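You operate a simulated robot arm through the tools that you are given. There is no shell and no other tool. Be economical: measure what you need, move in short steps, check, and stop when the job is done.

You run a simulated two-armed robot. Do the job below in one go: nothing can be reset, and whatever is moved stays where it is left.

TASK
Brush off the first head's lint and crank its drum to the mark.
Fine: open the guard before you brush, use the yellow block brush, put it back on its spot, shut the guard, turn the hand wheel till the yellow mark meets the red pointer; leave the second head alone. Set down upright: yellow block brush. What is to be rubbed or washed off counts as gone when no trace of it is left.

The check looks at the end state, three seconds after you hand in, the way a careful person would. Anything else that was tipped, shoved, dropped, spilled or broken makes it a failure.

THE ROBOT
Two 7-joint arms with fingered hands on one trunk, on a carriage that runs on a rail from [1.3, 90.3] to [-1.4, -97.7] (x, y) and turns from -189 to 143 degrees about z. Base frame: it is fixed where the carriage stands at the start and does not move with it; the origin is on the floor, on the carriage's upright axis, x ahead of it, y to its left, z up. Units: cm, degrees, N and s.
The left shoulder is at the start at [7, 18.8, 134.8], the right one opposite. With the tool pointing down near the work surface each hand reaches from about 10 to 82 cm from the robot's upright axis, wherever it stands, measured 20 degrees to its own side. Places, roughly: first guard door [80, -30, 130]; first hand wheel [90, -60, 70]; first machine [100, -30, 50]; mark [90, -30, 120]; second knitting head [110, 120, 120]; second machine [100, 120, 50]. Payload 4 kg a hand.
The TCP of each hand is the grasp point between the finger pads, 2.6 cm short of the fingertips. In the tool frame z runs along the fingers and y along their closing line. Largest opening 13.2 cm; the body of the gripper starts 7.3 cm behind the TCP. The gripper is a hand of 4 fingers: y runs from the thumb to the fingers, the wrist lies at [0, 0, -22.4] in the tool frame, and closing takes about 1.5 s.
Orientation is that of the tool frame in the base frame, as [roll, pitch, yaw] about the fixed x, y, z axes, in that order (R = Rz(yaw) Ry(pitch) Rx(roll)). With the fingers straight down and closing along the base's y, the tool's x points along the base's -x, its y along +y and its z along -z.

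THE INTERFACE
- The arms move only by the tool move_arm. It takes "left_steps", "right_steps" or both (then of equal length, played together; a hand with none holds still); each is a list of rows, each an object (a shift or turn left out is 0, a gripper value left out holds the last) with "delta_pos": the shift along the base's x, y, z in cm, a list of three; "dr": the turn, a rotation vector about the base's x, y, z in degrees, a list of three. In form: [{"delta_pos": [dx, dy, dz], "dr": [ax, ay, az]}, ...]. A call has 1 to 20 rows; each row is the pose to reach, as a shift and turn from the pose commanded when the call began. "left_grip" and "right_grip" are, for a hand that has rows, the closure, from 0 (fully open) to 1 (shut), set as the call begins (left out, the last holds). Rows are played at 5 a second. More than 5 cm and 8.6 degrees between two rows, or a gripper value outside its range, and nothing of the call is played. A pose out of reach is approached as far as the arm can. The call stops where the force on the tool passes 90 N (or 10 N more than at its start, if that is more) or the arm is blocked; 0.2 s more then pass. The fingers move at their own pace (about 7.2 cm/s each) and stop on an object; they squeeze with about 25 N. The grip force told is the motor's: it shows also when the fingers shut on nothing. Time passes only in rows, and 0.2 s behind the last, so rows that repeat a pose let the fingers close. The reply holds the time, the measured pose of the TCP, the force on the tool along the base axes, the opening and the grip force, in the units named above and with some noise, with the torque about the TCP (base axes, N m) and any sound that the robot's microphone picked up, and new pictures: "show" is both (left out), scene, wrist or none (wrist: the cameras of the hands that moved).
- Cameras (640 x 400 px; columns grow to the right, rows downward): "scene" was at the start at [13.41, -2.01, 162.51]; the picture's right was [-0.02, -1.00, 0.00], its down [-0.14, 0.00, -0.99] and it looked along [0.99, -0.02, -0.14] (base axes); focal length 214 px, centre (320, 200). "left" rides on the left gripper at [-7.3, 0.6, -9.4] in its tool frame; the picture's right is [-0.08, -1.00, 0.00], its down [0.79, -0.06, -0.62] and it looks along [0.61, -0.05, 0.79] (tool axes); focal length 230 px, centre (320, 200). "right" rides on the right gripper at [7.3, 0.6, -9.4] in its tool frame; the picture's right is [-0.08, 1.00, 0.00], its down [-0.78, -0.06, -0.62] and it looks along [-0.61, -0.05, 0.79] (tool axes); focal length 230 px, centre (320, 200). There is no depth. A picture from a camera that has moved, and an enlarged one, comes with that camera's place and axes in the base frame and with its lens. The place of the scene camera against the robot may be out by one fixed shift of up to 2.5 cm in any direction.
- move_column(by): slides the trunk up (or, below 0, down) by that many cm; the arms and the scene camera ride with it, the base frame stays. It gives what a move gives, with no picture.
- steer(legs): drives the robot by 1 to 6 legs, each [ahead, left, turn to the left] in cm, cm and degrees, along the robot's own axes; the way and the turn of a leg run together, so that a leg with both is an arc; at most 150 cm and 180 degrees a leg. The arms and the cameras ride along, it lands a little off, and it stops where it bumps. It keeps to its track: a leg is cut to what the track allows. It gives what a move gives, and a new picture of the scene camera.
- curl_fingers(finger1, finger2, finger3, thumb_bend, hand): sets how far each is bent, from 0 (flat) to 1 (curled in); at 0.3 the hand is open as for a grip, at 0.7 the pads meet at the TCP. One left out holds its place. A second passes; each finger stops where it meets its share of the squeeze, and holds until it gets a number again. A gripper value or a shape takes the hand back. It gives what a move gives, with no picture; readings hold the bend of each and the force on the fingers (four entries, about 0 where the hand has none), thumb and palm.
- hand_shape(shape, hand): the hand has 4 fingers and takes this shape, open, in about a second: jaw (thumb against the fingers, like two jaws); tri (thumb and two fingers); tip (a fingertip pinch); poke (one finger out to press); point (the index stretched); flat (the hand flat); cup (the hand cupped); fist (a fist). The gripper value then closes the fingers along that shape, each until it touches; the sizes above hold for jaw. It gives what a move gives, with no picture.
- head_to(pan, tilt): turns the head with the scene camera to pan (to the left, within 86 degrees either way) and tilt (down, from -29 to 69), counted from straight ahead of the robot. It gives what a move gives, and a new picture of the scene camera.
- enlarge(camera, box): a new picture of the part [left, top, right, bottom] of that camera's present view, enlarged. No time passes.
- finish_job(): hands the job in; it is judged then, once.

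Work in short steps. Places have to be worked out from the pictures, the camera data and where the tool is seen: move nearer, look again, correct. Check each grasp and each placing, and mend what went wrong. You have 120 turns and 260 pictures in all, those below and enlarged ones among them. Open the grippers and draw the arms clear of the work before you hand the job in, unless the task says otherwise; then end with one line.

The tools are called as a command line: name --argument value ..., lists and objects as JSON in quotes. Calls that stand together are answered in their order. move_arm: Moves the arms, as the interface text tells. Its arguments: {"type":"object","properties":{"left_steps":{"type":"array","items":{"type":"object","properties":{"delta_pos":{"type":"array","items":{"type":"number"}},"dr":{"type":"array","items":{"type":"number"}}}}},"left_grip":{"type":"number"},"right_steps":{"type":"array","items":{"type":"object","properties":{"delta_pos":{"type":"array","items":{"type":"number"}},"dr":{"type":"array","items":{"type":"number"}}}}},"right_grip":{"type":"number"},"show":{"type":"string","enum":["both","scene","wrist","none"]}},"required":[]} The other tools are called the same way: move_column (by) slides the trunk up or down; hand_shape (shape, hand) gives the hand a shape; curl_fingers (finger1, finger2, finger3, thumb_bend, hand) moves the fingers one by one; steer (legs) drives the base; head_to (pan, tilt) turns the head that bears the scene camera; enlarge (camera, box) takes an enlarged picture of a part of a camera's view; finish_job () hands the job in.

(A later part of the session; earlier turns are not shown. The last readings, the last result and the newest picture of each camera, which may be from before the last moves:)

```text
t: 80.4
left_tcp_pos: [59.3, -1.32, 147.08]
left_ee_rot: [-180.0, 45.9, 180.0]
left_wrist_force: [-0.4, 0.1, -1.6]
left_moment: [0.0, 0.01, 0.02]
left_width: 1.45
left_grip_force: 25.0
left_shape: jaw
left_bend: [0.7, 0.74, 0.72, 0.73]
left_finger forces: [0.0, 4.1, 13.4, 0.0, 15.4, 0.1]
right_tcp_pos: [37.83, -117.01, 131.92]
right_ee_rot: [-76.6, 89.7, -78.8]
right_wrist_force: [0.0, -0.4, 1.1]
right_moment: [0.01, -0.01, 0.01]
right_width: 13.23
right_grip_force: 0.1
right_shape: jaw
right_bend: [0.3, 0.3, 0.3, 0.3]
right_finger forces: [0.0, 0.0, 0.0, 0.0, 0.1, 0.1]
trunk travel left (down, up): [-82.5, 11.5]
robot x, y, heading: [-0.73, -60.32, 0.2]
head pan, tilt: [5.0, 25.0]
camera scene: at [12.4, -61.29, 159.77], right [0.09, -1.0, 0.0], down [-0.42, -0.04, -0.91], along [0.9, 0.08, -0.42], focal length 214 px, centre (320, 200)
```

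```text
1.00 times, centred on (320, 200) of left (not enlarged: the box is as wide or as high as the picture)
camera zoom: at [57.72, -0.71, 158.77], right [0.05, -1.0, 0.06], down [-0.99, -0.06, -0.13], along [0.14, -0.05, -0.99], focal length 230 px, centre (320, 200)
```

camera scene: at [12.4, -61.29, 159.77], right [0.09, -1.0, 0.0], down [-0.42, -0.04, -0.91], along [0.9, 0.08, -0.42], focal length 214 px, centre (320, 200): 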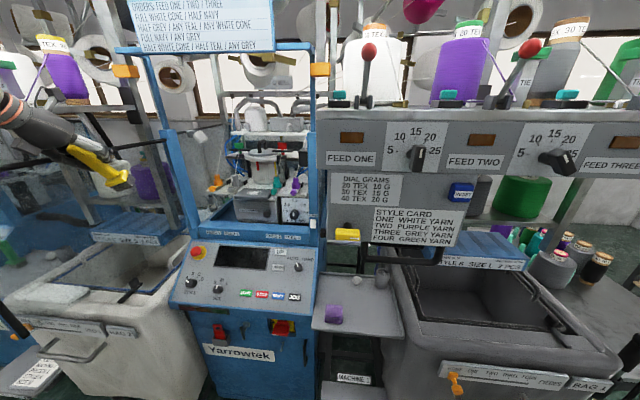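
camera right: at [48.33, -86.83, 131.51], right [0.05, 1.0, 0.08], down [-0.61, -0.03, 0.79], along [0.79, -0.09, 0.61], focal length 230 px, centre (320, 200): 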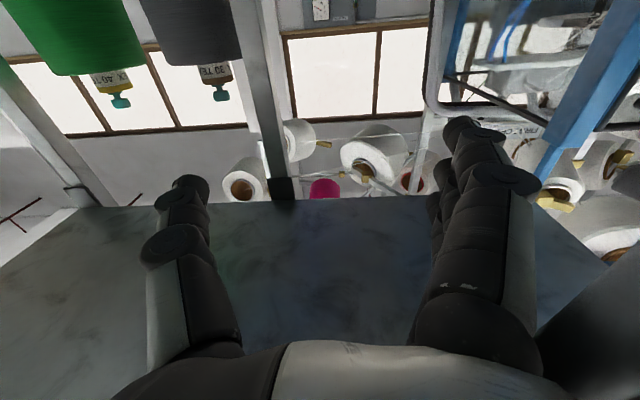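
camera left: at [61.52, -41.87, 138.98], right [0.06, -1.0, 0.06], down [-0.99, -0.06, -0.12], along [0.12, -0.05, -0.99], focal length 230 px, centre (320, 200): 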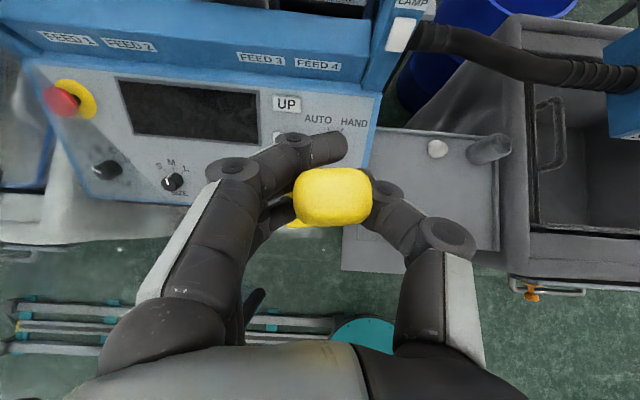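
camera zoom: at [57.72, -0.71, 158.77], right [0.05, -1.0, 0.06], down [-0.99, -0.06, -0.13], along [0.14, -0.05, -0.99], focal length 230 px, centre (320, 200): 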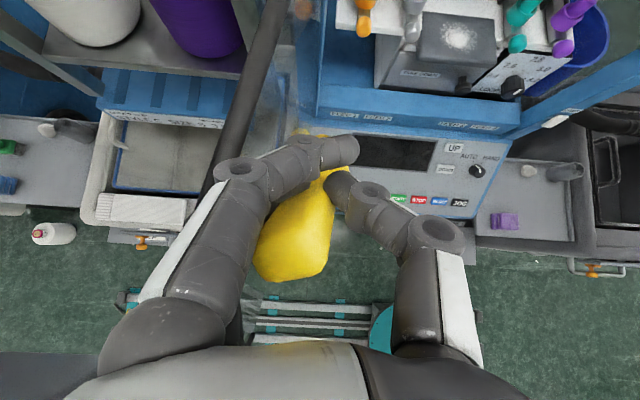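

The brush has rotated in the grip (base ~40° forward, ~15° sideways). I'll re-seat it on the tray: first move right and turn the hand by the opposite amount so that the brush is vertical.

move_arm --left_steps '[{"delta_pos": [0, -4, 0]}, {"delta_pos": [0, -8, 0]}, {"delta_pos": [0, -12, 0]}, {"delta_pos": [0, -16, 0]}, {"delta_pos": [0, -20, 0], "dr": [2.7, 6.7, 0]}, {"delta_pos": [0, -24, 0], "dr": [5.4, 13.4, 0]}, {"delta_pos": [0, -26, 0], "dr": [8, 20.1, 0]}, {"delta_pos": [0, -28, 0], "dr": [10.7, 26.9, 0]}, {"delta_pos": [0, -28, 0], "dr": [13.4, 33.6, 0]}, {"delta_pos": [0, -28, 0], "dr": [16.1, 40.3, 0]}]' --show "both"

enlarge --camera "scene" --box '[120, 90, 312, 210]'

```text
t: 82.6
left_tcp_pos: [59.63, -29.69, 147.05]
left_ee_rot: [165.3, 4.4, 173.2]
left_wrist_force: [-1.1, -0.5, -0.3]
left_moment: [-0.01, -0.02, 0.0]
left_width: 1.42
left_grip_force: 25.2
left_shape: jaw
left_bend: [0.7, 0.74, 0.72, 0.73]
left_finger forces: [0.1, 3.9, 12.5, 0.0, 14.7, 0.0]
right_tcp_pos: [37.79, -117.13, 131.81]
right_ee_rot: [-76.7, 89.8, -78.7]
right_wrist_force: [-0.1, -0.6, -0.9]
right_moment: [0.01, 0.01, -0.01]
right_width: 13.19
right_grip_force: 0.1
right_shape: jaw
right_bend: [0.3, 0.3, 0.3, 0.3]
right_finger forces: [0.1, 0.1, 0.0, 0.0, 0.0, 0.1]
trunk travel left (down, up): [-82.5, 11.5]
robot x, y, heading: [-0.66, -60.47, 0.3]
head pan, tilt: [5.0, 25.0]
camera scene: at [12.44, -61.51, 159.77], right [0.09, -1.0, 0.0], down [-0.42, -0.04, -0.91], along [0.9, 0.08, -0.42], focal length 214 px, centre (320, 200)
camera left: at [65.82, -32.2, 156.81], right [-0.02, -0.97, -0.25], down [-0.85, -0.12, 0.52], along [-0.53, 0.22, -0.82], focal length 230 px, centre (320, 200)
```

scene: 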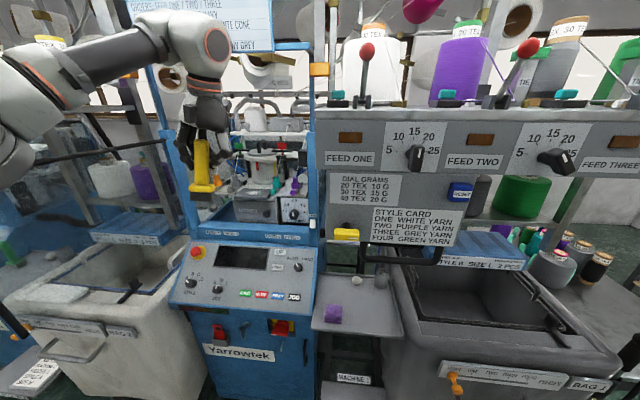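
left: 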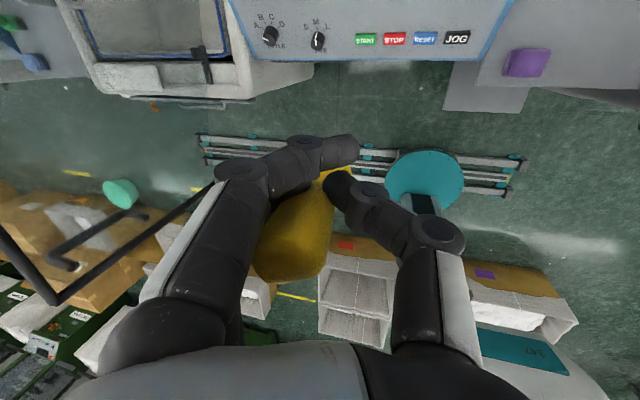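

```text
3.33 times, centred on (216, 150) of scene
camera zoom: at [12.44, -61.51, 159.77], right [0.09, -1.0, 0.0], down [-0.42, -0.04, -0.91], along [0.9, 0.08, -0.42], focal length 715 px, centre (667, 367)
```

zoom: 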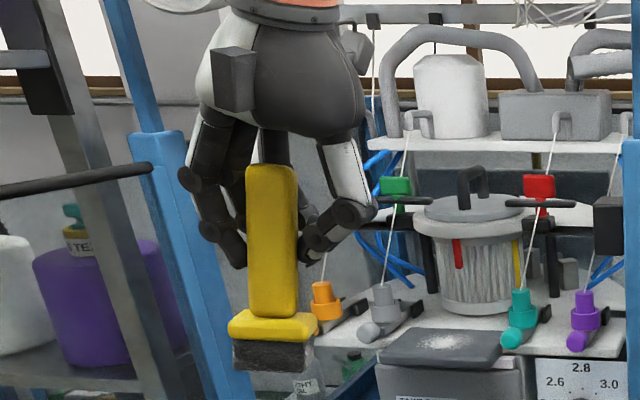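

The brush is nearly vertical; it leans ~12° sideways the other way. I correct the roll, then drive right and lower the trunk to head for the tray.

move_arm --left_steps '[{"delta_pos": [0, -4, 0], "dr": [-6, 0, 0]}, {"delta_pos": [0, -8, 0], "dr": [-12, 0, 0]}, {"delta_pos": [0, -12, 0], "dr": [-12, 0, 0]}]' --show "none"

steer --legs '[[0, -14, 0]]'

move_column --by -20

enlarge --camera "scene" --box '[120, 60, 376, 220]'

```text
t: 83.4
left_tcp_pos: [59.5, -41.87, 146.99]
left_ee_rot: [177.3, 5.8, 174.2]
left_wrist_force: [-0.1, 0.1, -1.0]
left_moment: [0.0, -0.03, -0.01]
left_width: 1.41
left_grip_force: 25.0
left_shape: jaw
left_bend: [0.7, 0.74, 0.72, 0.73]
left_finger forces: [0.0, 3.8, 12.5, 0.0, 14.7, 0.0]
right_tcp_pos: [37.89, -117.19, 131.7]
right_ee_rot: [-74.9, 89.8, -77.0]
right_wrist_force: [0.3, -1.3, -0.5]
right_moment: [0.01, 0.02, 0.02]
right_width: 13.2
right_grip_force: 0.0
right_shape: jaw
right_bend: [0.3, 0.3, 0.3, 0.3]
right_finger forces: [0.0, 0.1, 0.0, 0.0, 0.0, 0.0]
trunk travel left (down, up): [-82.5, 11.5]
robot x, y, heading: [-0.83, -60.58, 0.1]
head pan, tilt: [5.0, 25.0]
```

```text
t: 84.6
left_tcp_pos: [59.62, -50.76, 146.85]
left_ee_rot: [177.5, 5.7, 175.6]
left_wrist_force: [-0.2, 4.4, -1.5]
left_moment: [-0.47, 0.04, -0.05]
left_width: 1.44
left_grip_force: 25.0
left_shape: jaw
left_bend: [0.7, 0.74, 0.72, 0.73]
left_finger forces: [0.0, 4.1, 12.7, 0.1, 15.2, 4.3]
right_tcp_pos: [37.91, -127.55, 132.12]
right_ee_rot: [-84.5, 89.7, -86.7]
right_wrist_force: [-0.2, 0.1, 0.6]
right_moment: [-0.05, 0.01, -0.03]
right_width: 13.21
right_grip_force: 0.1
right_shape: jaw
right_bend: [0.3, 0.3, 0.3, 0.3]
right_finger forces: [0.0, 0.1, 0.0, 0.0, 0.0, 0.1]
trunk travel left (down, up): [-82.5, 11.5]
robot x, y, heading: [-1.08, -70.84, 0.4]
head pan, tilt: [5.0, 25.0]
stopped in leg 1: the robot was blocked; the commanded pose is now the measured one
camera scene: at [12.28, -71.73, 159.77], right [0.09, -1.0, 0.0], down [-0.42, -0.04, -0.91], along [0.9, 0.08, -0.42], focal length 214 px, centre (320, 200)
```

scene: 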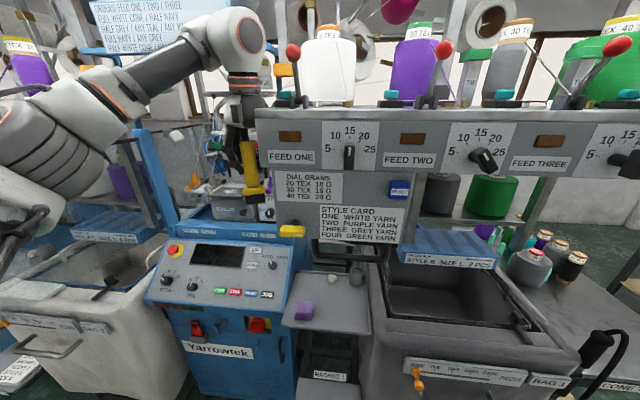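

```text
t: 86.8
left_tcp_pos: [59.44, -51.08, 126.88]
left_ee_rot: [177.3, 5.7, 175.5]
left_wrist_force: [-0.7, 0.8, -1.2]
left_moment: [0.02, -0.02, 0.0]
left_width: 1.41
left_grip_force: 24.5
left_shape: jaw
left_bend: [0.7, 0.74, 0.72, 0.73]
left_finger forces: [0.0, 3.9, 12.5, 0.0, 15.1, 0.0]
right_tcp_pos: [37.76, -127.56, 111.92]
right_ee_rot: [-80.2, 89.8, -82.3]
right_wrist_force: [0.2, -0.6, -0.2]
right_moment: [-0.02, 0.03, 0.02]
right_width: 13.19
right_grip_force: 0.0
right_shape: jaw
right_bend: [0.3, 0.3, 0.3, 0.3]
right_finger forces: [0.0, 0.1, 0.0, 0.0, 0.1, 0.1]
trunk travel left (down, up): [-62.5, 31.5]
robot x, y, heading: [-1.05, -70.8, 0.2]
head pan, tilt: [5.0, 25.0]
```

```text
2.50 times, centred on (248, 140) of scene
camera zoom: at [12.23, -71.93, 139.78], right [0.09, -1.0, 0.0], down [-0.42, -0.04, -0.91], along [0.9, 0.08, -0.42], focal length 536 px, centre (500, 350)
```

zoom: 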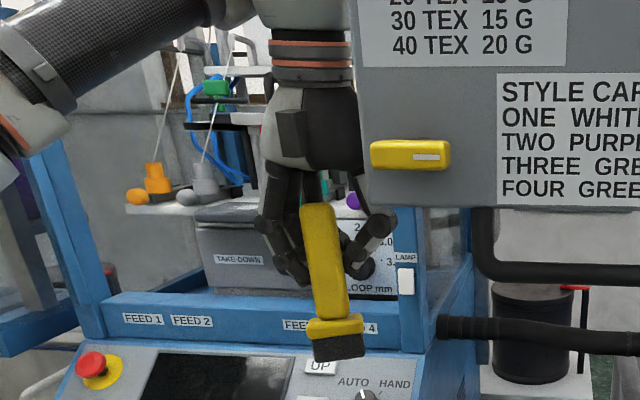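

The brush is upright to ~3°. I lower it in front, then go in under the panel towards the spot on the tray.

move_arm --left_steps '[{"delta_pos": [0, 0, -4]}, {"delta_pos": [0, 0, -8]}, {"delta_pos": [0, -1, -12]}, {"delta_pos": [0, -3, -16]}, {"delta_pos": [2, -6, -19]}, {"delta_pos": [5, -9, -20]}, {"delta_pos": [9, -10, -20]}, {"delta_pos": [12, -10, -21]}]' --show "scene"

enlarge --camera "scene" --box '[180, 150, 372, 270]'

```text
t: 88.6
left_tcp_pos: [71.86, -60.98, 105.86]
left_ee_rot: [177.2, 5.6, 175.5]
left_wrist_force: [0.0, 0.5, -0.8]
left_moment: [-0.03, -0.01, 0.02]
left_width: 1.42
left_grip_force: 24.9
left_shape: jaw
left_bend: [0.7, 0.74, 0.72, 0.73]
left_finger forces: [0.1, 3.9, 12.1, 0.1, 14.5, 0.0]
right_tcp_pos: [37.8, -127.6, 111.9]
right_ee_rot: [-97.5, 89.9, -99.5]
right_wrist_force: [0.3, 1.0, 0.3]
right_moment: [-0.01, 0.02, 0.03]
right_width: 13.2
right_grip_force: 0.1
right_shape: jaw
right_bend: [0.3, 0.3, 0.3, 0.3]
right_finger forces: [0.1, 0.1, 0.1, 0.1, 0.1, 0.1]
trunk travel left (down, up): [-62.5, 31.5]
robot x, y, heading: [-1.21, -70.9, 0.5]
head pan, tilt: [5.0, 25.0]
camera scene: at [12.37, -71.97, 139.76], right [0.09, -1.0, 0.0], down [-0.42, -0.04, -0.91], along [0.9, 0.08, -0.42], focal length 214 px, centre (320, 200)
```

scene: 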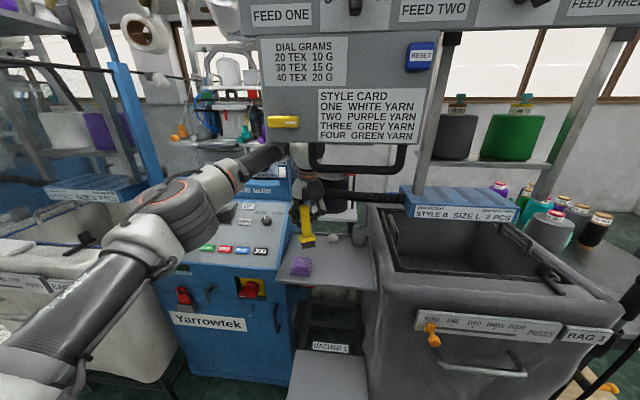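

```text
3.33 times, centred on (276, 210) of scene
camera zoom: at [12.37, -71.97, 139.76], right [0.09, -1.0, 0.0], down [-0.42, -0.04, -0.91], along [0.9, 0.08, -0.42], focal length 715 px, centre (467, 167)
```

zoom: 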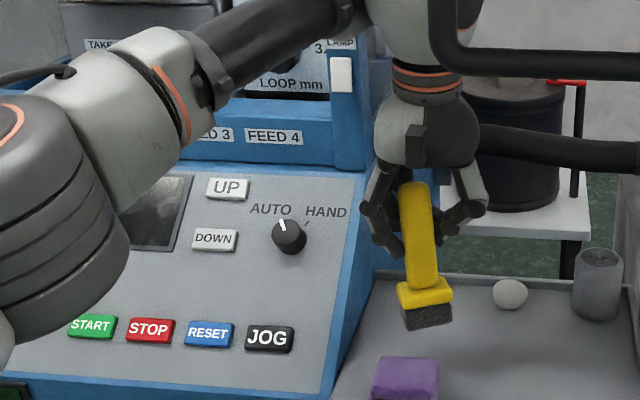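

Compared with the first view, the base is still ~3 cm too near. I go 2.5 cm further in and lower 3 cm, then compare again.

move_arm --left_steps '[{"delta_pos": [1.5, 0, 0]}, {"delta_pos": [2.5, 0, -1]}, {"delta_pos": [2.5, 0, -2]}, {"delta_pos": [2.5, 0, -3]}]' --show "none"

enlarge --camera "scene" --box '[250, 190, 346, 250]'

```text
t: 89.6
left_tcp_pos: [74.07, -60.89, 102.87]
left_ee_rot: [177.3, 5.6, 175.5]
left_wrist_force: [0.8, -0.4, -0.5]
left_moment: [0.03, -0.05, 0.0]
left_width: 1.43
left_grip_force: 25.4
left_shape: jaw
left_bend: [0.7, 0.74, 0.72, 0.73]
left_finger forces: [0.0, 3.9, 12.0, 0.0, 14.3, 0.0]
right_tcp_pos: [37.92, -127.54, 111.86]
right_ee_rot: [-90.9, 89.8, -93.1]
right_wrist_force: [-0.5, -0.6, 0.1]
right_moment: [-0.01, 0.0, -0.01]
right_width: 13.21
right_grip_force: 0.0
right_shape: jaw
right_bend: [0.3, 0.3, 0.3, 0.3]
right_finger forces: [0.0, 0.0, 0.0, 0.0, 0.0, 0.1]
trunk travel left (down, up): [-62.5, 31.5]
robot x, y, heading: [-0.98, -70.85, 0.1]
head pan, tilt: [5.0, 25.0]
```

```text
6.67 times, centred on (298, 220) of scene
camera zoom: at [12.33, -71.91, 139.77], right [0.09, -1.0, 0.0], down [-0.42, -0.04, -0.91], along [0.9, 0.08, -0.42], focal length 1430 px, centre (467, 67)
```

zoom: 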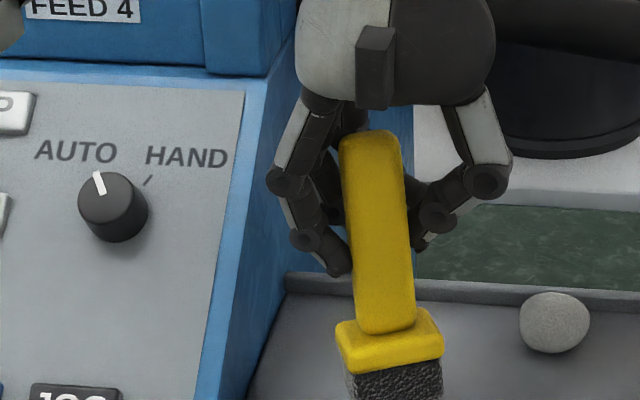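

Nearly upright. I lower gently to find contact, and view a lower window.

move_arm --left_steps '[{"delta_pos": [0, 0.3, -0.6]}, {"delta_pos": [0, 0.3, -1.1]}]' --show "none"

enlarge --camera "scene" --box '[250, 205, 346, 265]'

```text
t: 90.2
left_tcp_pos: [74.19, -60.82, 101.81]
left_ee_rot: [177.3, 5.7, 175.5]
left_wrist_force: [-1.0, -0.1, -0.6]
left_moment: [0.0, 0.03, 0.01]
left_width: 1.4
left_grip_force: 24.5
left_shape: jaw
left_bend: [0.7, 0.74, 0.72, 0.73]
left_finger forces: [0.0, 3.9, 12.0, 0.0, 14.2, 0.0]
right_tcp_pos: [37.82, -127.59, 111.8]
right_ee_rot: [-86.9, 89.7, -89.0]
right_wrist_force: [-0.2, 0.7, 0.0]
right_moment: [0.03, 0.01, 0.02]
right_width: 13.2
right_grip_force: 0.0
right_shape: jaw
right_bend: [0.3, 0.3, 0.3, 0.3]
right_finger forces: [0.0, 0.0, 0.0, 0.1, 0.0, 0.0]
trunk travel left (down, up): [-62.5, 31.5]
robot x, y, heading: [-0.97, -71.05, 0.0]
head pan, tilt: [5.0, 25.0]
```

```text
6.67 times, centred on (298, 235) of scene
camera zoom: at [12.29, -71.91, 139.77], right [0.09, -1.0, 0.0], down [-0.42, -0.04, -0.91], along [0.9, 0.08, -0.42], focal length 1430 px, centre (467, -33)
```

zoom: 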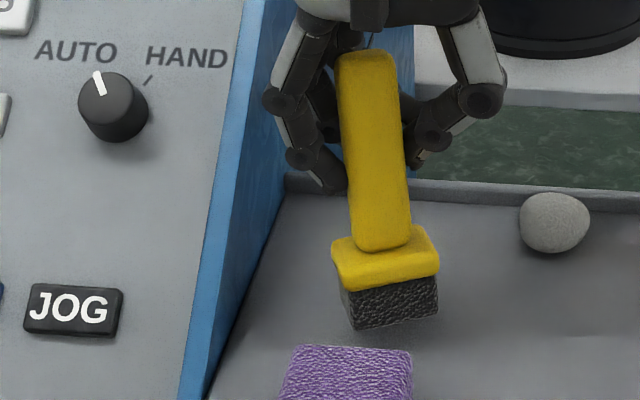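

Angular size suggests the base leans ~12° toward the robot. I correct the pitch by −12° (slightly raised) and compare.

move_arm --left_steps '[{"delta_pos": [0, 0.4, 1], "dr": [0, -6, 0]}, {"delta_pos": [0, 0.4, 1], "dr": [0, -12, 0]}, {"delta_pos": [0, 0.4, 0], "dr": [0, -12, 0]}]' --show "none"

enlarge --camera "scene" --box '[250, 205, 346, 265]'

```text
t: 91.0
left_tcp_pos: [74.32, -60.38, 101.73]
left_ee_rot: [176.2, 17.7, 175.2]
left_wrist_force: [-0.4, 0.4, -1.4]
left_moment: [-0.04, 0.03, -0.02]
left_width: 1.41
left_grip_force: 25.0
left_shape: jaw
left_bend: [0.7, 0.74, 0.72, 0.73]
left_finger forces: [0.1, 4.0, 12.0, 0.1, 14.2, 0.0]
right_tcp_pos: [37.81, -127.66, 111.8]
right_ee_rot: [-92.7, 89.9, -94.8]
right_wrist_force: [-0.1, -0.7, 0.0]
right_moment: [0.04, 0.0, -0.01]
right_width: 13.22
right_grip_force: 0.1
right_shape: jaw
right_bend: [0.3, 0.3, 0.3, 0.3]
right_finger forces: [0.1, 0.0, 0.1, 0.2, 0.0, 0.1]
trunk travel left (down, up): [-62.5, 31.5]
robot x, y, heading: [-1.29, -70.68, 0.0]
head pan, tilt: [5.0, 25.0]
```

```text
6.67 times, centred on (298, 235) of scene
camera zoom: at [12.34, -71.92, 139.77], right [0.09, -1.0, 0.0], down [-0.42, -0.04, -0.91], along [0.9, 0.08, -0.42], focal length 1430 px, centre (467, -33)
```

zoom: 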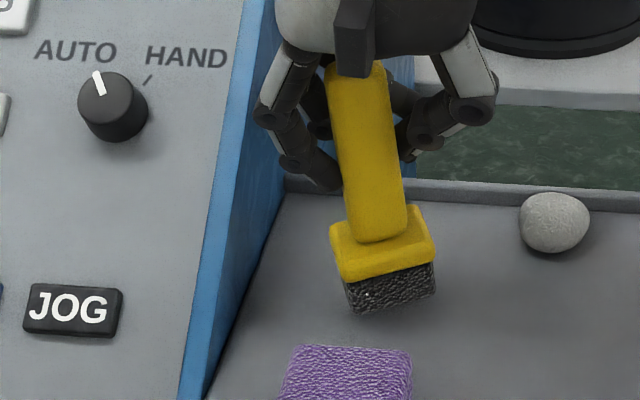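

Pitch now matches; a 6° sideways lean remains. I correct roll +6° and lower in small steps until contact.

move_arm --left_steps '[{"delta_pos": [0.3, -0.6, 0], "dr": [6, 0, 0]}, {"delta_pos": [0.4, -0.6, -0.5], "dr": [6, 0, 0]}, {"delta_pos": [0.6, -0.6, -1], "dr": [6, 0, 0]}]' --show "none"

enlarge --camera "scene" --box '[250, 205, 346, 265]'

```text
t: 91.8
left_tcp_pos: [74.63, -61.05, 100.81]
left_ee_rot: [170.0, 17.0, 173.4]
left_wrist_force: [0.2, 0.3, 0.7]
left_moment: [0.07, 0.02, -0.02]
left_width: 1.4
left_grip_force: 25.0
left_shape: jaw
left_bend: [0.7, 0.74, 0.72, 0.73]
left_finger forces: [0.0, 3.9, 12.6, 0.0, 13.9, 0.0]
right_tcp_pos: [37.79, -127.58, 111.9]
right_ee_rot: [-84.8, 89.8, -86.9]
right_wrist_force: [1.1, 0.5, -0.1]
right_moment: [0.02, 0.04, 0.02]
right_width: 13.19
right_grip_force: 0.1
right_shape: jaw
right_bend: [0.3, 0.3, 0.3, 0.3]
right_finger forces: [0.0, 0.0, 0.1, 0.0, 0.0, 0.0]
trunk travel left (down, up): [-62.5, 31.5]
robot x, y, heading: [-0.97, -70.99, 0.0]
head pan, tilt: [5.0, 25.0]
```

```text
6.67 times, centred on (298, 235) of scene
camera zoom: at [12.27, -71.92, 139.78], right [0.09, -1.0, 0.0], down [-0.42, -0.04, -0.91], along [0.9, 0.08, -0.42], focal length 1430 px, centre (467, -33)
```

zoom: 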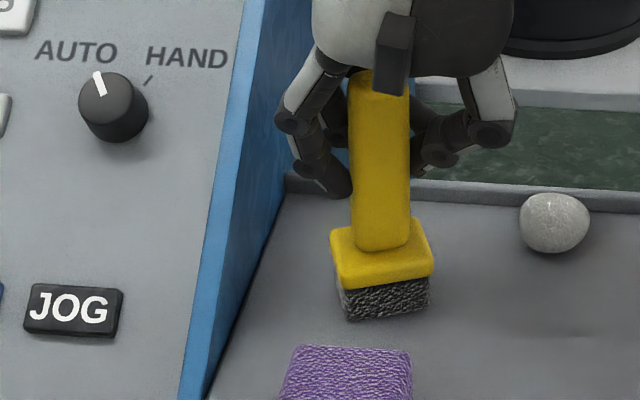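

Upright now. I continue lowering in half-centimetre steps watching the force.

move_arm --left_steps '[{"delta_pos": [0.4, 0, -0.3]}, {"delta_pos": [0.6, 0, -0.6]}, {"delta_pos": [0.6, 0, -0.9]}, {"delta_pos": [0.6, 0, -1.1]}]' --show "none"

enlarge --camera "scene" --box '[250, 205, 346, 265]'

```text
t: 92.8
left_tcp_pos: [75.08, -61.05, 100.34]
left_ee_rot: [170.1, 17.6, 173.4]
left_wrist_force: [9.9, -0.5, 37.8]
left_moment: [0.31, 0.16, -0.15]
left_width: 1.68
left_grip_force: 24.8
left_shape: jaw
left_bend: [0.7, 0.75, 0.73, 0.75]
left_finger forces: [0.0, 13.0, 14.9, 0.0, 24.5, 0.0]
right_tcp_pos: [37.32, -127.68, 112.06]
right_ee_rot: [-43.4, 89.7, -45.5]
right_wrist_force: [-0.3, 0.4, -0.1]
right_moment: [-0.01, -0.02, -0.01]
right_width: 13.19
right_grip_force: 0.1
right_shape: jaw
right_bend: [0.3, 0.3, 0.3, 0.3]
right_finger forces: [0.0, 0.0, 0.0, 0.0, 0.0, 0.0]
trunk travel left (down, up): [-62.5, 31.5]
robot x, y, heading: [-1.05, -70.94, -0.1]
head pan, tilt: [5.0, 25.0]
```

```text
6.67 times, centred on (298, 235) of scene
camera zoom: at [11.85, -72.01, 139.87], right [0.09, -1.0, 0.0], down [-0.42, -0.04, -0.91], along [0.9, 0.08, -0.42], focal length 1430 px, centre (467, -33)
```

zoom: 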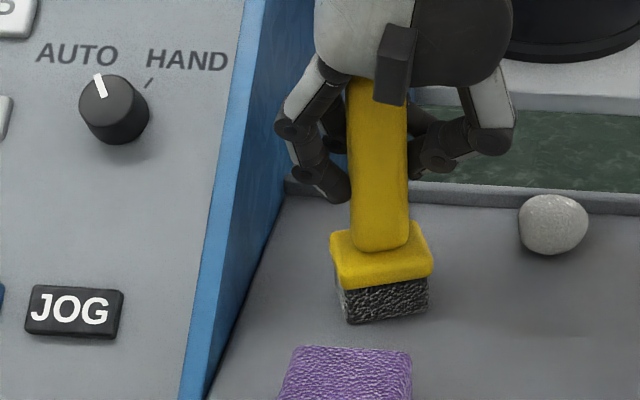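

Base sits on the tray (38 N). I relieve the pressure and open.

move_arm --left_steps '[{"delta_pos": [0, 0, 0.4]}, {"delta_pos": [0, 0, 0.4]}]' --show "none"

move_arm --left_steps '[{}, {}, {}, {}, {}]' --left_grip 0.45 --show "none"

enlarge --camera "scene" --box '[250, 205, 346, 265]'

```text
t: 93.4
left_tcp_pos: [75.2, -60.91, 100.32]
left_ee_rot: [170.0, 17.2, 173.5]
left_wrist_force: [9.2, -1.9, 27.0]
left_moment: [0.07, -0.04, -0.05]
left_width: 1.67
left_grip_force: 24.8
left_shape: jaw
left_bend: [0.7, 0.75, 0.73, 0.75]
left_finger forces: [0.0, 12.4, 13.5, 0.0, 23.8, 0.1]
right_tcp_pos: [37.59, -127.63, 111.92]
right_ee_rot: [-55.9, 89.8, -58.1]
right_wrist_force: [0.0, 0.4, 0.5]
right_moment: [0.02, 0.04, -0.01]
right_width: 13.19
right_grip_force: 0.0
right_shape: jaw
right_bend: [0.3, 0.3, 0.3, 0.3]
right_finger forces: [0.0, 0.1, 0.1, 0.0, 0.0, 0.1]
trunk travel left (down, up): [-62.5, 31.5]
robot x, y, heading: [-1.18, -71.3, 0.3]
head pan, tilt: [5.0, 25.0]
```

```text
t: 94.6
left_tcp_pos: [75.2, -60.99, 100.23]
left_ee_rot: [170.1, 16.9, 173.4]
left_wrist_force: [-0.1, -0.3, 0.1]
left_moment: [0.01, -0.01, 0.02]
left_width: 7.18
left_grip_force: 0.1
left_shape: jaw
left_bend: [0.72, 0.72, 0.72, 0.7]
left_finger forces: [0.0, 0.1, 0.0, 0.0, 0.0, 0.0]
right_tcp_pos: [37.84, -127.63, 111.87]
right_ee_rot: [-82.7, 89.8, -84.8]
right_wrist_force: [-0.1, 0.2, 0.2]
right_moment: [-0.04, 0.0, 0.01]
right_width: 13.21
right_grip_force: 0.0
right_shape: jaw
right_bend: [0.3, 0.3, 0.3, 0.3]
right_finger forces: [0.0, 0.0, 0.0, 0.0, 0.0, 0.1]
trunk travel left (down, up): [-62.5, 31.5]
robot x, y, heading: [-0.97, -71.19, -0.0]
head pan, tilt: [5.0, 25.0]
```

```text
6.67 times, centred on (298, 235) of scene
camera zoom: at [12.25, -71.91, 139.78], right [0.09, -1.0, 0.0], down [-0.42, -0.04, -0.91], along [0.9, 0.08, -0.42], focal length 1430 px, centre (467, -33)
```

zoom: 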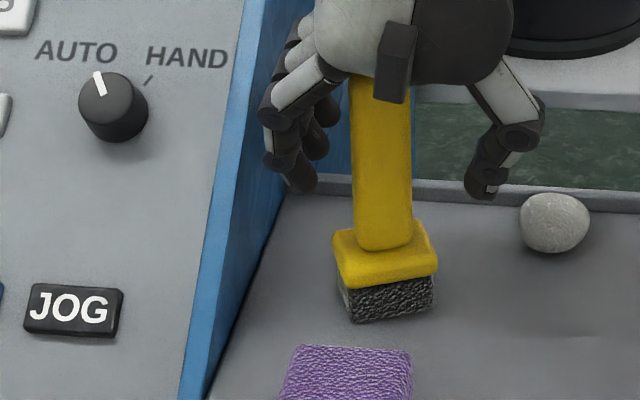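

The brush stands upright. I turn the open hand to a 40° pitch around the handle, centring on it at ≈[72.9,-60.5].

move_arm --left_steps '[{"delta_pos": [-0.6, 0.1, 0.2], "dr": [-2.5, -5.6, 0.4]}, {"delta_pos": [-1.2, 0.3, 0.3], "dr": [-5, -11.2, 0.8]}, {"delta_pos": [-1.8, 0.4, 0.3], "dr": [-7.6, -16.8, 1.3]}, {"delta_pos": [-2.3, 0.5, 0.3], "dr": [-10.1, -22.4, 1.7]}]' --show "wrist"

```text
t: 95.6
left_tcp_pos: [72.92, -60.36, 100.5]
left_ee_rot: [-179.9, 40.1, -179.9]
left_wrist_force: [0.3, 0.1, 0.3]
left_moment: [-0.01, 0.02, 0.0]
left_width: 7.21
left_grip_force: 0.0
left_shape: jaw
left_bend: [0.72, 0.72, 0.72, 0.7]
left_finger forces: [0.1, 0.0, 0.0, 0.1, 0.0, 0.1]
right_tcp_pos: [37.84, -127.52, 112.0]
right_ee_rot: [-81.9, 89.6, -84.1]
right_wrist_force: [0.1, -0.3, -0.6]
right_moment: [0.0, 0.0, -0.02]
right_width: 13.2
right_grip_force: 0.0
right_shape: jaw
right_bend: [0.3, 0.3, 0.3, 0.3]
right_finger forces: [0.0, 0.1, 0.1, 0.0, 0.0, 0.0]
trunk travel left (down, up): [-62.5, 31.5]
robot x, y, heading: [-1.08, -71.0, 0.1]
head pan, tilt: [5.0, 25.0]
camera left: at [72.5, -59.69, 112.34], right [0.06, -1.0, 0.05], down [-1.0, -0.06, -0.03], along [0.04, -0.05, -1.0], focal length 230 px, centre (320, 200)
```

left: 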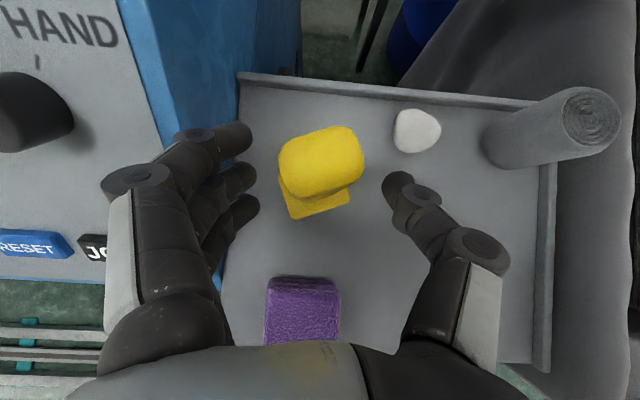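

Centred; the brush is yawed ~12°. I yaw the hand to match, then grip.

move_arm --left_steps '[{"delta_pos": [0.2, 0, -0.2], "dr": [0, 0, 6]}, {"delta_pos": [0.4, 0, -0.4], "dr": [0, 0, 12]}]' --show "none"

move_arm --left_steps '[{}, {}, {}, {}, {}, {}, {}, {}]' --left_grip 1 --show "wrist"

```text
t: 96.2
left_tcp_pos: [73.4, -60.35, 99.99]
left_ee_rot: [180.0, 40.0, -167.9]
left_wrist_force: [-0.5, 0.5, -1.1]
left_moment: [0.02, -0.03, 0.01]
left_width: 7.21
left_grip_force: 0.1
left_shape: jaw
left_bend: [0.72, 0.72, 0.72, 0.7]
left_finger forces: [0.0, 0.0, 0.0, 0.1, 0.1, 0.1]
right_tcp_pos: [37.87, -127.61, 111.87]
right_ee_rot: [-89.1, 89.7, -91.2]
right_wrist_force: [0.0, -0.2, 0.1]
right_moment: [0.01, 0.01, 0.0]
right_width: 13.19
right_grip_force: 0.0
right_shape: jaw
right_bend: [0.3, 0.3, 0.3, 0.3]
right_finger forces: [0.0, 0.0, 0.0, 0.0, 0.0, 0.1]
trunk travel left (down, up): [-62.5, 31.5]
robot x, y, heading: [-1.18, -71.03, 0.6]
head pan, tilt: [5.0, 25.0]
```

```text
t: 98.0
left_tcp_pos: [73.4, -60.43, 100.06]
left_ee_rot: [180.0, 39.9, -168.0]
left_wrist_force: [-0.7, -0.7, 0.3]
left_moment: [-0.01, 0.04, -0.02]
left_width: 1.95
left_grip_force: 25.0
left_shape: jaw
left_bend: [0.7, 0.73, 0.73, 0.7]
left_finger forces: [6.3, 7.6, 7.5, 0.1, 22.4, 0.0]
right_tcp_pos: [37.81, -127.55, 111.95]
right_ee_rot: [-85.0, 89.7, -87.1]
right_wrist_force: [0.7, -0.1, -0.1]
right_moment: [-0.01, -0.01, -0.05]
right_width: 13.2
right_grip_force: 0.0
right_shape: jaw
right_bend: [0.3, 0.3, 0.3, 0.3]
right_finger forces: [0.1, 0.0, 0.1, 0.0, 0.0, 0.0]
trunk travel left (down, up): [-62.5, 31.5]
robot x, y, heading: [-1.07, -71.34, 0.2]
head pan, tilt: [5.0, 25.0]
camera left: at [72.84, -59.84, 111.89], right [0.27, -0.96, 0.05], down [-0.96, -0.27, -0.03], along [0.04, -0.04, -1.0], focal length 230 px, centre (320, 200)
```

left: 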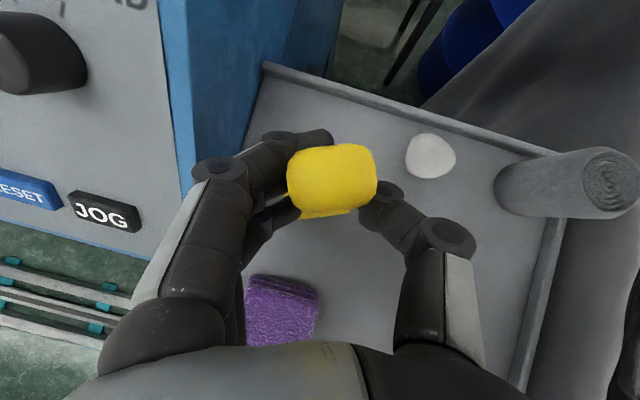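

Good grip; release pose noted (TCP z 100.1 with base on tray). I take the brush out by the same route.

move_arm --left_steps '[{"delta_pos": [0, 0, 2]}, {"delta_pos": [0, 0, 5]}, {"delta_pos": [0, 0, 8], "dr": [0, 0, -4]}, {"delta_pos": [-4, 0, 8], "dr": [0, 0, -8]}, {"delta_pos": [-8, 0, 8], "dr": [0, 0, -12]}, {"delta_pos": [-11, 2, 8], "dr": [0, 0, -12]}, {"delta_pos": [-11, 6, 9], "dr": [0, 0, -12]}, {"delta_pos": [-11, 10, 11], "dr": [0, 0, -12]}, {"delta_pos": [-11, 13, 14], "dr": [0, 0, -12]}, {"delta_pos": [-11, 16, 18], "dr": [0, 0, -12]}, {"delta_pos": [-11, 19, 22], "dr": [0, 0, -12]}, {"delta_pos": [-11, 22, 26], "dr": [0, 0, -12]}]' --show "none"

move_column --by 20

steer --legs '[[0, 14, 0]]'

enlarge --camera "scene" --box '[120, 70, 344, 210]'

```text
t: 100.6
left_tcp_pos: [62.15, -38.42, 126.23]
left_ee_rot: [180.0, 40.0, -180.0]
left_wrist_force: [0.0, 1.0, -0.3]
left_moment: [-0.01, 0.0, -0.03]
left_width: 1.94
left_grip_force: 25.1
left_shape: jaw
left_bend: [0.71, 0.73, 0.72, 0.7]
left_finger forces: [5.8, 8.5, 7.4, 0.0, 22.1, 0.1]
right_tcp_pos: [37.8, -127.47, 112.04]
right_ee_rot: [-79.3, 89.8, -81.4]
right_wrist_force: [-0.4, 0.1, 0.9]
right_moment: [0.01, 0.0, -0.05]
right_width: 13.19
right_grip_force: 0.1
right_shape: jaw
right_bend: [0.3, 0.3, 0.3, 0.3]
right_finger forces: [0.0, 0.0, 0.0, 0.0, 0.1, 0.0]
trunk travel left (down, up): [-62.5, 31.5]
robot x, y, heading: [-1.08, -70.92, 0.0]
head pan, tilt: [5.0, 25.0]
```

```text
t: 102.8
left_tcp_pos: [62.27, -38.52, 146.17]
left_ee_rot: [180.0, 40.0, 179.9]
left_wrist_force: [-0.6, 0.8, -1.1]
left_moment: [0.01, 0.01, -0.03]
left_width: 1.96
left_grip_force: 25.3
left_shape: jaw
left_bend: [0.71, 0.73, 0.72, 0.7]
left_finger forces: [5.8, 8.5, 7.4, 0.0, 22.1, 0.0]
right_tcp_pos: [37.87, -127.52, 131.88]
right_ee_rot: [-87.3, 89.7, -89.4]
right_wrist_force: [-0.1, 0.1, 0.2]
right_moment: [0.01, -0.01, 0.0]
right_width: 13.21
right_grip_force: 0.1
right_shape: jaw
right_bend: [0.3, 0.3, 0.3, 0.3]
right_finger forces: [0.1, 0.0, 0.0, 0.1, 0.0, 0.1]
trunk travel left (down, up): [-82.5, 11.5]
robot x, y, heading: [-0.83, -70.8, 0.3]
head pan, tilt: [5.0, 25.0]
```

```text
t: 104.1
left_tcp_pos: [62.31, -24.76, 146.1]
left_ee_rot: [179.8, 40.0, 179.9]
left_wrist_force: [0.3, 0.9, -1.3]
left_moment: [0.01, 0.0, 0.01]
left_width: 1.96
left_grip_force: 25.2
left_shape: jaw
left_bend: [0.71, 0.73, 0.72, 0.7]
left_finger forces: [5.9, 8.5, 7.2, 0.1, 22.2, 0.0]
right_tcp_pos: [38.06, -113.79, 131.82]
right_ee_rot: [-86.1, 89.8, -88.3]
right_wrist_force: [-0.9, -0.7, 0.0]
right_moment: [0.01, -0.03, 0.03]
right_width: 13.18
right_grip_force: 0.0
right_shape: jaw
right_bend: [0.3, 0.3, 0.3, 0.3]
right_finger forces: [0.1, 0.1, 0.1, 0.0, 0.0, 0.0]
trunk travel left (down, up): [-82.5, 11.5]
robot x, y, heading: [-0.96, -57.0, 0.3]
head pan, tilt: [5.0, 25.0]
camera scene: at [12.49, -58.13, 159.77], right [0.09, -1.0, 0.0], down [-0.42, -0.04, -0.91], along [0.9, 0.08, -0.42], focal length 214 px, centre (320, 200)
```

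scene: 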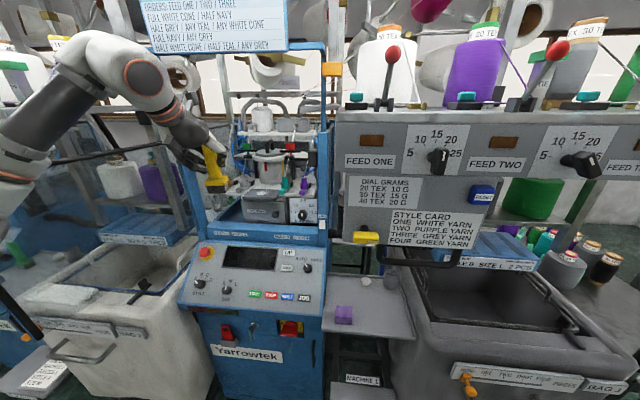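

```text
2.86 times, centred on (232, 140) of scene
camera zoom: at [12.49, -58.13, 159.77], right [0.09, -1.0, 0.0], down [-0.42, -0.04, -0.91], along [0.9, 0.08, -0.42], focal length 613 px, centre (571, 371)
```

zoom: 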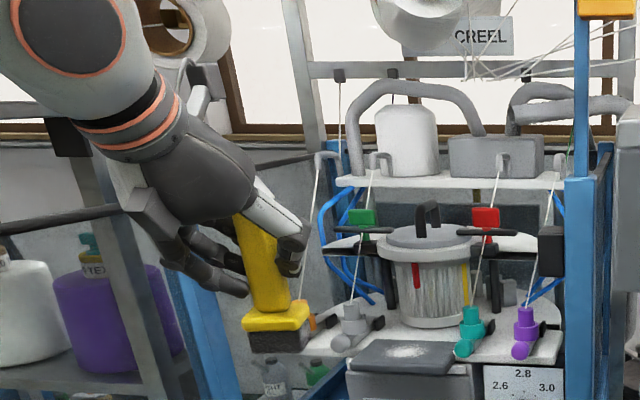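

All well: brush upright, door far open. I go in above the plate front at z=140.

move_arm --left_steps '[{"delta_pos": [4, -0.2, -1]}, {"delta_pos": [8, -0.4, -2]}, {"delta_pos": [12, -0.6, -3]}, {"delta_pos": [16, -0.8, -4]}, {"delta_pos": [20, -1, -5]}, {"delta_pos": [24, -1, -6]}, {"delta_pos": [26, -1, -7]}]' --show "scene"

enlarge --camera "scene" --box '[190, 120, 318, 200]'

```text
t: 105.7
left_tcp_pos: [87.5, -25.62, 138.94]
left_ee_rot: [179.7, 40.1, 179.7]
left_wrist_force: [0.4, 0.6, -0.3]
left_moment: [0.01, 0.0, 0.0]
left_width: 1.94
left_grip_force: 25.1
left_shape: jaw
left_bend: [0.71, 0.73, 0.72, 0.7]
left_finger forces: [5.7, 8.9, 7.3, 0.0, 22.1, 0.0]
left hand out of reach, approached as far as the arm can: row 7
right_tcp_pos: [38.13, -113.78, 131.84]
right_ee_rot: [-89.7, 89.9, -91.7]
right_wrist_force: [-0.3, -0.2, -1.2]
right_moment: [0.03, 0.0, -0.02]
right_width: 13.19
right_grip_force: 0.1
right_shape: jaw
right_bend: [0.3, 0.3, 0.3, 0.3]
right_finger forces: [0.1, 0.0, 0.1, 0.1, 0.0, 0.0]
trunk travel left (down, up): [-82.5, 11.5]
robot x, y, heading: [-0.58, -56.54, 0.3]
head pan, tilt: [5.0, 25.0]
camera scene: at [12.5, -57.99, 159.77], right [0.09, -1.0, 0.0], down [-0.42, -0.04, -0.91], along [0.9, 0.08, -0.42], focal length 214 px, centre (320, 200)
```

scene: 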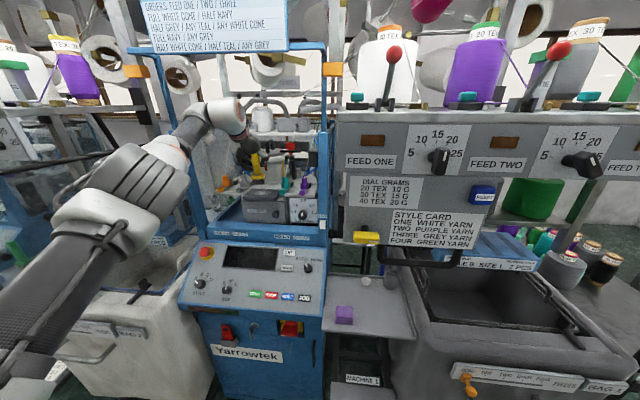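

```text
5.00 times, centred on (254, 160) of scene
camera zoom: at [12.5, -57.99, 159.77], right [0.09, -1.0, 0.0], down [-0.42, -0.04, -0.91], along [0.9, 0.08, -0.42], focal length 1072 px, centre (650, 400)
```

zoom: 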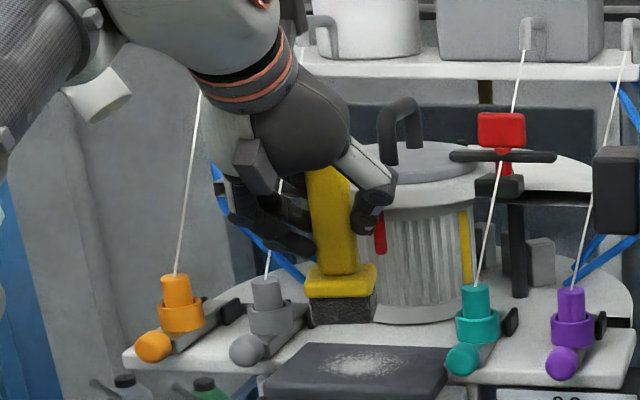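

The arm is at full stretch at x≈88; I need ~4 cm more. I draw back, raise the trunk 8 cm, and turn the robot 15° right while shifting left, bringing the left shoulder forward.

move_arm --left_steps '[{"delta_pos": [-4, 0, 0.5]}, {"delta_pos": [-8, 0, 1]}, {"delta_pos": [-12, 0, 1]}, {"delta_pos": [-16, 0, 1]}]' --show "none"

move_column --by 8

steer --legs '[[0, 10, -15]]'

head_to --pan 20 --tilt 27

```text
t: 106.7
left_tcp_pos: [71.27, -25.1, 139.88]
left_ee_rot: [-179.8, 40.0, -179.8]
left_wrist_force: [0.1, 0.1, -1.1]
left_moment: [0.0, -0.02, -0.04]
left_width: 1.95
left_grip_force: 24.6
left_shape: jaw
left_bend: [0.71, 0.73, 0.72, 0.7]
left_finger forces: [5.4, 8.8, 7.3, 0.0, 21.8, 0.0]
right_tcp_pos: [37.91, -113.17, 131.91]
right_ee_rot: [-75.3, 89.6, -77.3]
right_wrist_force: [-0.4, -0.7, 0.1]
right_moment: [0.01, -0.01, -0.02]
right_width: 13.17
right_grip_force: 0.0
right_shape: jaw
right_bend: [0.3, 0.3, 0.3, 0.3]
right_finger forces: [0.0, 0.0, 0.0, 0.1, 0.0, 0.1]
trunk travel left (down, up): [-82.5, 11.5]
robot x, y, heading: [-0.94, -57.03, 0.1]
head pan, tilt: [5.0, 25.0]
```

```text
t: 107.9
left_tcp_pos: [71.46, -25.5, 147.94]
left_ee_rot: [180.0, 40.0, 180.0]
left_wrist_force: [0.1, -0.7, -0.5]
left_moment: [-0.03, -0.02, 0.01]
left_width: 1.92
left_grip_force: 24.6
left_shape: jaw
left_bend: [0.71, 0.73, 0.72, 0.7]
left_finger forces: [5.4, 8.9, 7.2, 0.0, 21.9, 0.1]
right_tcp_pos: [38.01, -113.38, 139.97]
right_ee_rot: [-84.7, 89.6, -86.8]
right_wrist_force: [-0.4, 0.1, -0.6]
right_moment: [0.01, -0.01, 0.0]
right_width: 13.18
right_grip_force: 0.1
right_shape: jaw
right_bend: [0.3, 0.3, 0.3, 0.3]
right_finger forces: [0.0, 0.0, 0.0, 0.0, 0.0, 0.1]
trunk travel left (down, up): [-90.5, 3.5]
robot x, y, heading: [-0.61, -56.53, 0.3]
head pan, tilt: [5.0, 25.0]
```

```text
t: 109.2
left_tcp_pos: [77.23, -35.33, 147.82]
left_ee_rot: [179.9, 40.0, 164.9]
left_wrist_force: [0.9, 0.4, -0.9]
left_moment: [0.01, -0.01, 0.03]
left_width: 1.91
left_grip_force: 25.7
left_shape: jaw
left_bend: [0.71, 0.73, 0.72, 0.7]
left_finger forces: [5.3, 8.9, 7.3, 0.0, 21.9, 0.0]
right_tcp_pos: [22.18, -111.77, 139.78]
right_ee_rot: [-98.5, 89.8, -115.6]
right_wrist_force: [-0.6, -0.8, 0.1]
right_moment: [0.01, -0.02, 0.01]
right_width: 13.19
right_grip_force: 0.1
right_shape: jaw
right_bend: [0.3, 0.3, 0.3, 0.3]
right_finger forces: [0.0, 0.0, 0.0, 0.0, 0.0, 0.0]
trunk travel left (down, up): [-90.5, 3.5]
robot x, y, heading: [-0.84, -46.71, -14.9]
head pan, tilt: [5.0, 25.0]
camera scene: at [12.43, -51.72, 167.76], right [-0.17, -0.99, 0.0], down [-0.42, 0.07, -0.91], along [0.89, -0.15, -0.42], focal length 214 px, centre (320, 200)
```

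scene: 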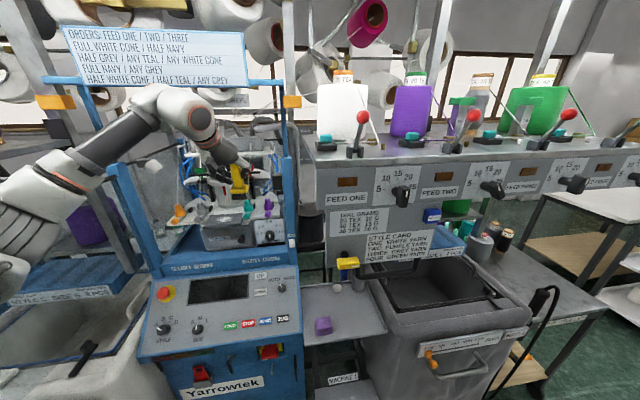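

```text
t: 109.9
left_tcp_pos: [77.35, -35.13, 147.98]
left_ee_rot: [180.0, 39.9, 165.0]
left_wrist_force: [-0.1, 0.2, -0.6]
left_moment: [-0.02, 0.0, 0.01]
left_width: 1.91
left_grip_force: 25.3
left_shape: jaw
left_bend: [0.71, 0.73, 0.72, 0.7]
left_finger forces: [5.2, 8.9, 7.2, 0.1, 21.9, 0.0]
right_tcp_pos: [22.16, -111.56, 139.85]
right_ee_rot: [-84.9, 89.7, -102.0]
right_wrist_force: [0.3, -0.5, 0.1]
right_moment: [0.02, 0.0, -0.02]
right_width: 13.18
right_grip_force: 0.1
right_shape: jaw
right_bend: [0.3, 0.3, 0.3, 0.3]
right_finger forces: [0.1, 0.0, 0.0, 0.1, 0.1, 0.2]
trunk travel left (down, up): [-90.5, 3.5]
robot x, y, heading: [-0.41, -47.03, -14.4]
head pan, tilt: [20.0, 27.0]
camera scene: at [12.41, -49.05, 167.45], right [0.09, -1.0, 0.0], down [-0.45, -0.04, -0.89], along [0.89, 0.08, -0.45], focal length 214 px, centre (320, 200)
```

scene: 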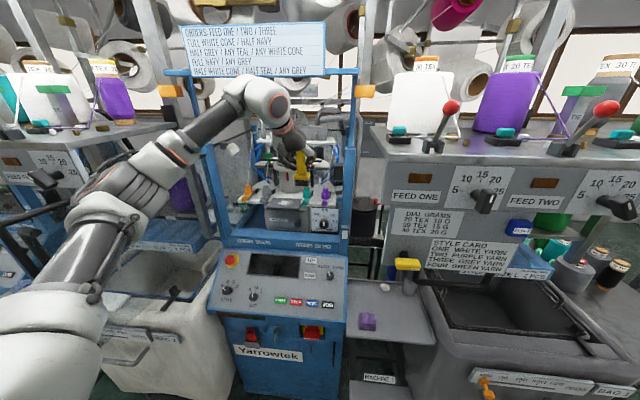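

Now I yaw the hand back, shift left to y≈-26 and go in at z≈140.

move_arm --left_steps '[{"delta_pos": [0, 4, -1], "dr": [0, 0, 7.5]}, {"delta_pos": [0, 8, -2], "dr": [0, 0, 15]}, {"delta_pos": [4, 9.2, -4], "dr": [0, 0, 15]}, {"delta_pos": [8, 9.2, -6], "dr": [0, 0, 15]}, {"delta_pos": [11.5, 9.2, -8], "dr": [0, 0, 15]}]' --show "none"

enlarge --camera "scene" --box '[230, 130, 358, 210]'

```text
t: 111.1
left_tcp_pos: [88.93, -25.97, 139.9]
left_ee_rot: [179.9, 40.0, 180.0]
left_wrist_force: [-0.3, 0.3, -1.1]
left_moment: [-0.01, 0.04, 0.01]
left_width: 1.96
left_grip_force: 24.8
left_shape: jaw
left_bend: [0.71, 0.73, 0.72, 0.7]
left_finger forces: [4.9, 8.9, 7.0, 0.0, 21.7, 0.0]
right_tcp_pos: [22.2, -111.61, 139.98]
right_ee_rot: [-94.7, 89.7, -111.6]
right_wrist_force: [-0.5, 0.0, 1.0]
right_moment: [-0.01, 0.03, 0.01]
right_width: 13.2
right_grip_force: 0.0
right_shape: jaw
right_bend: [0.3, 0.3, 0.3, 0.3]
right_finger forces: [0.0, 0.1, 0.1, 0.0, 0.1, 0.0]
trunk travel left (down, up): [-90.5, 3.5]
robot x, y, heading: [-1.04, -47.03, -14.8]
head pan, tilt: [20.0, 27.0]
```

```text
5.00 times, centred on (294, 170) of scene
camera zoom: at [12.5, -49.12, 167.45], right [0.09, -1.0, 0.0], down [-0.45, -0.04, -0.89], along [0.89, 0.08, -0.45], focal length 1072 px, centre (450, 350)
```

zoom: 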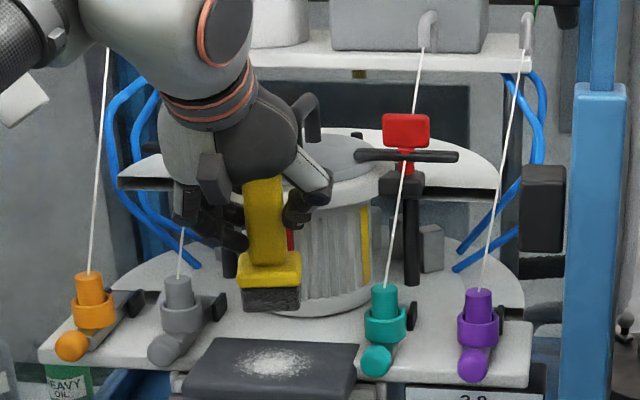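

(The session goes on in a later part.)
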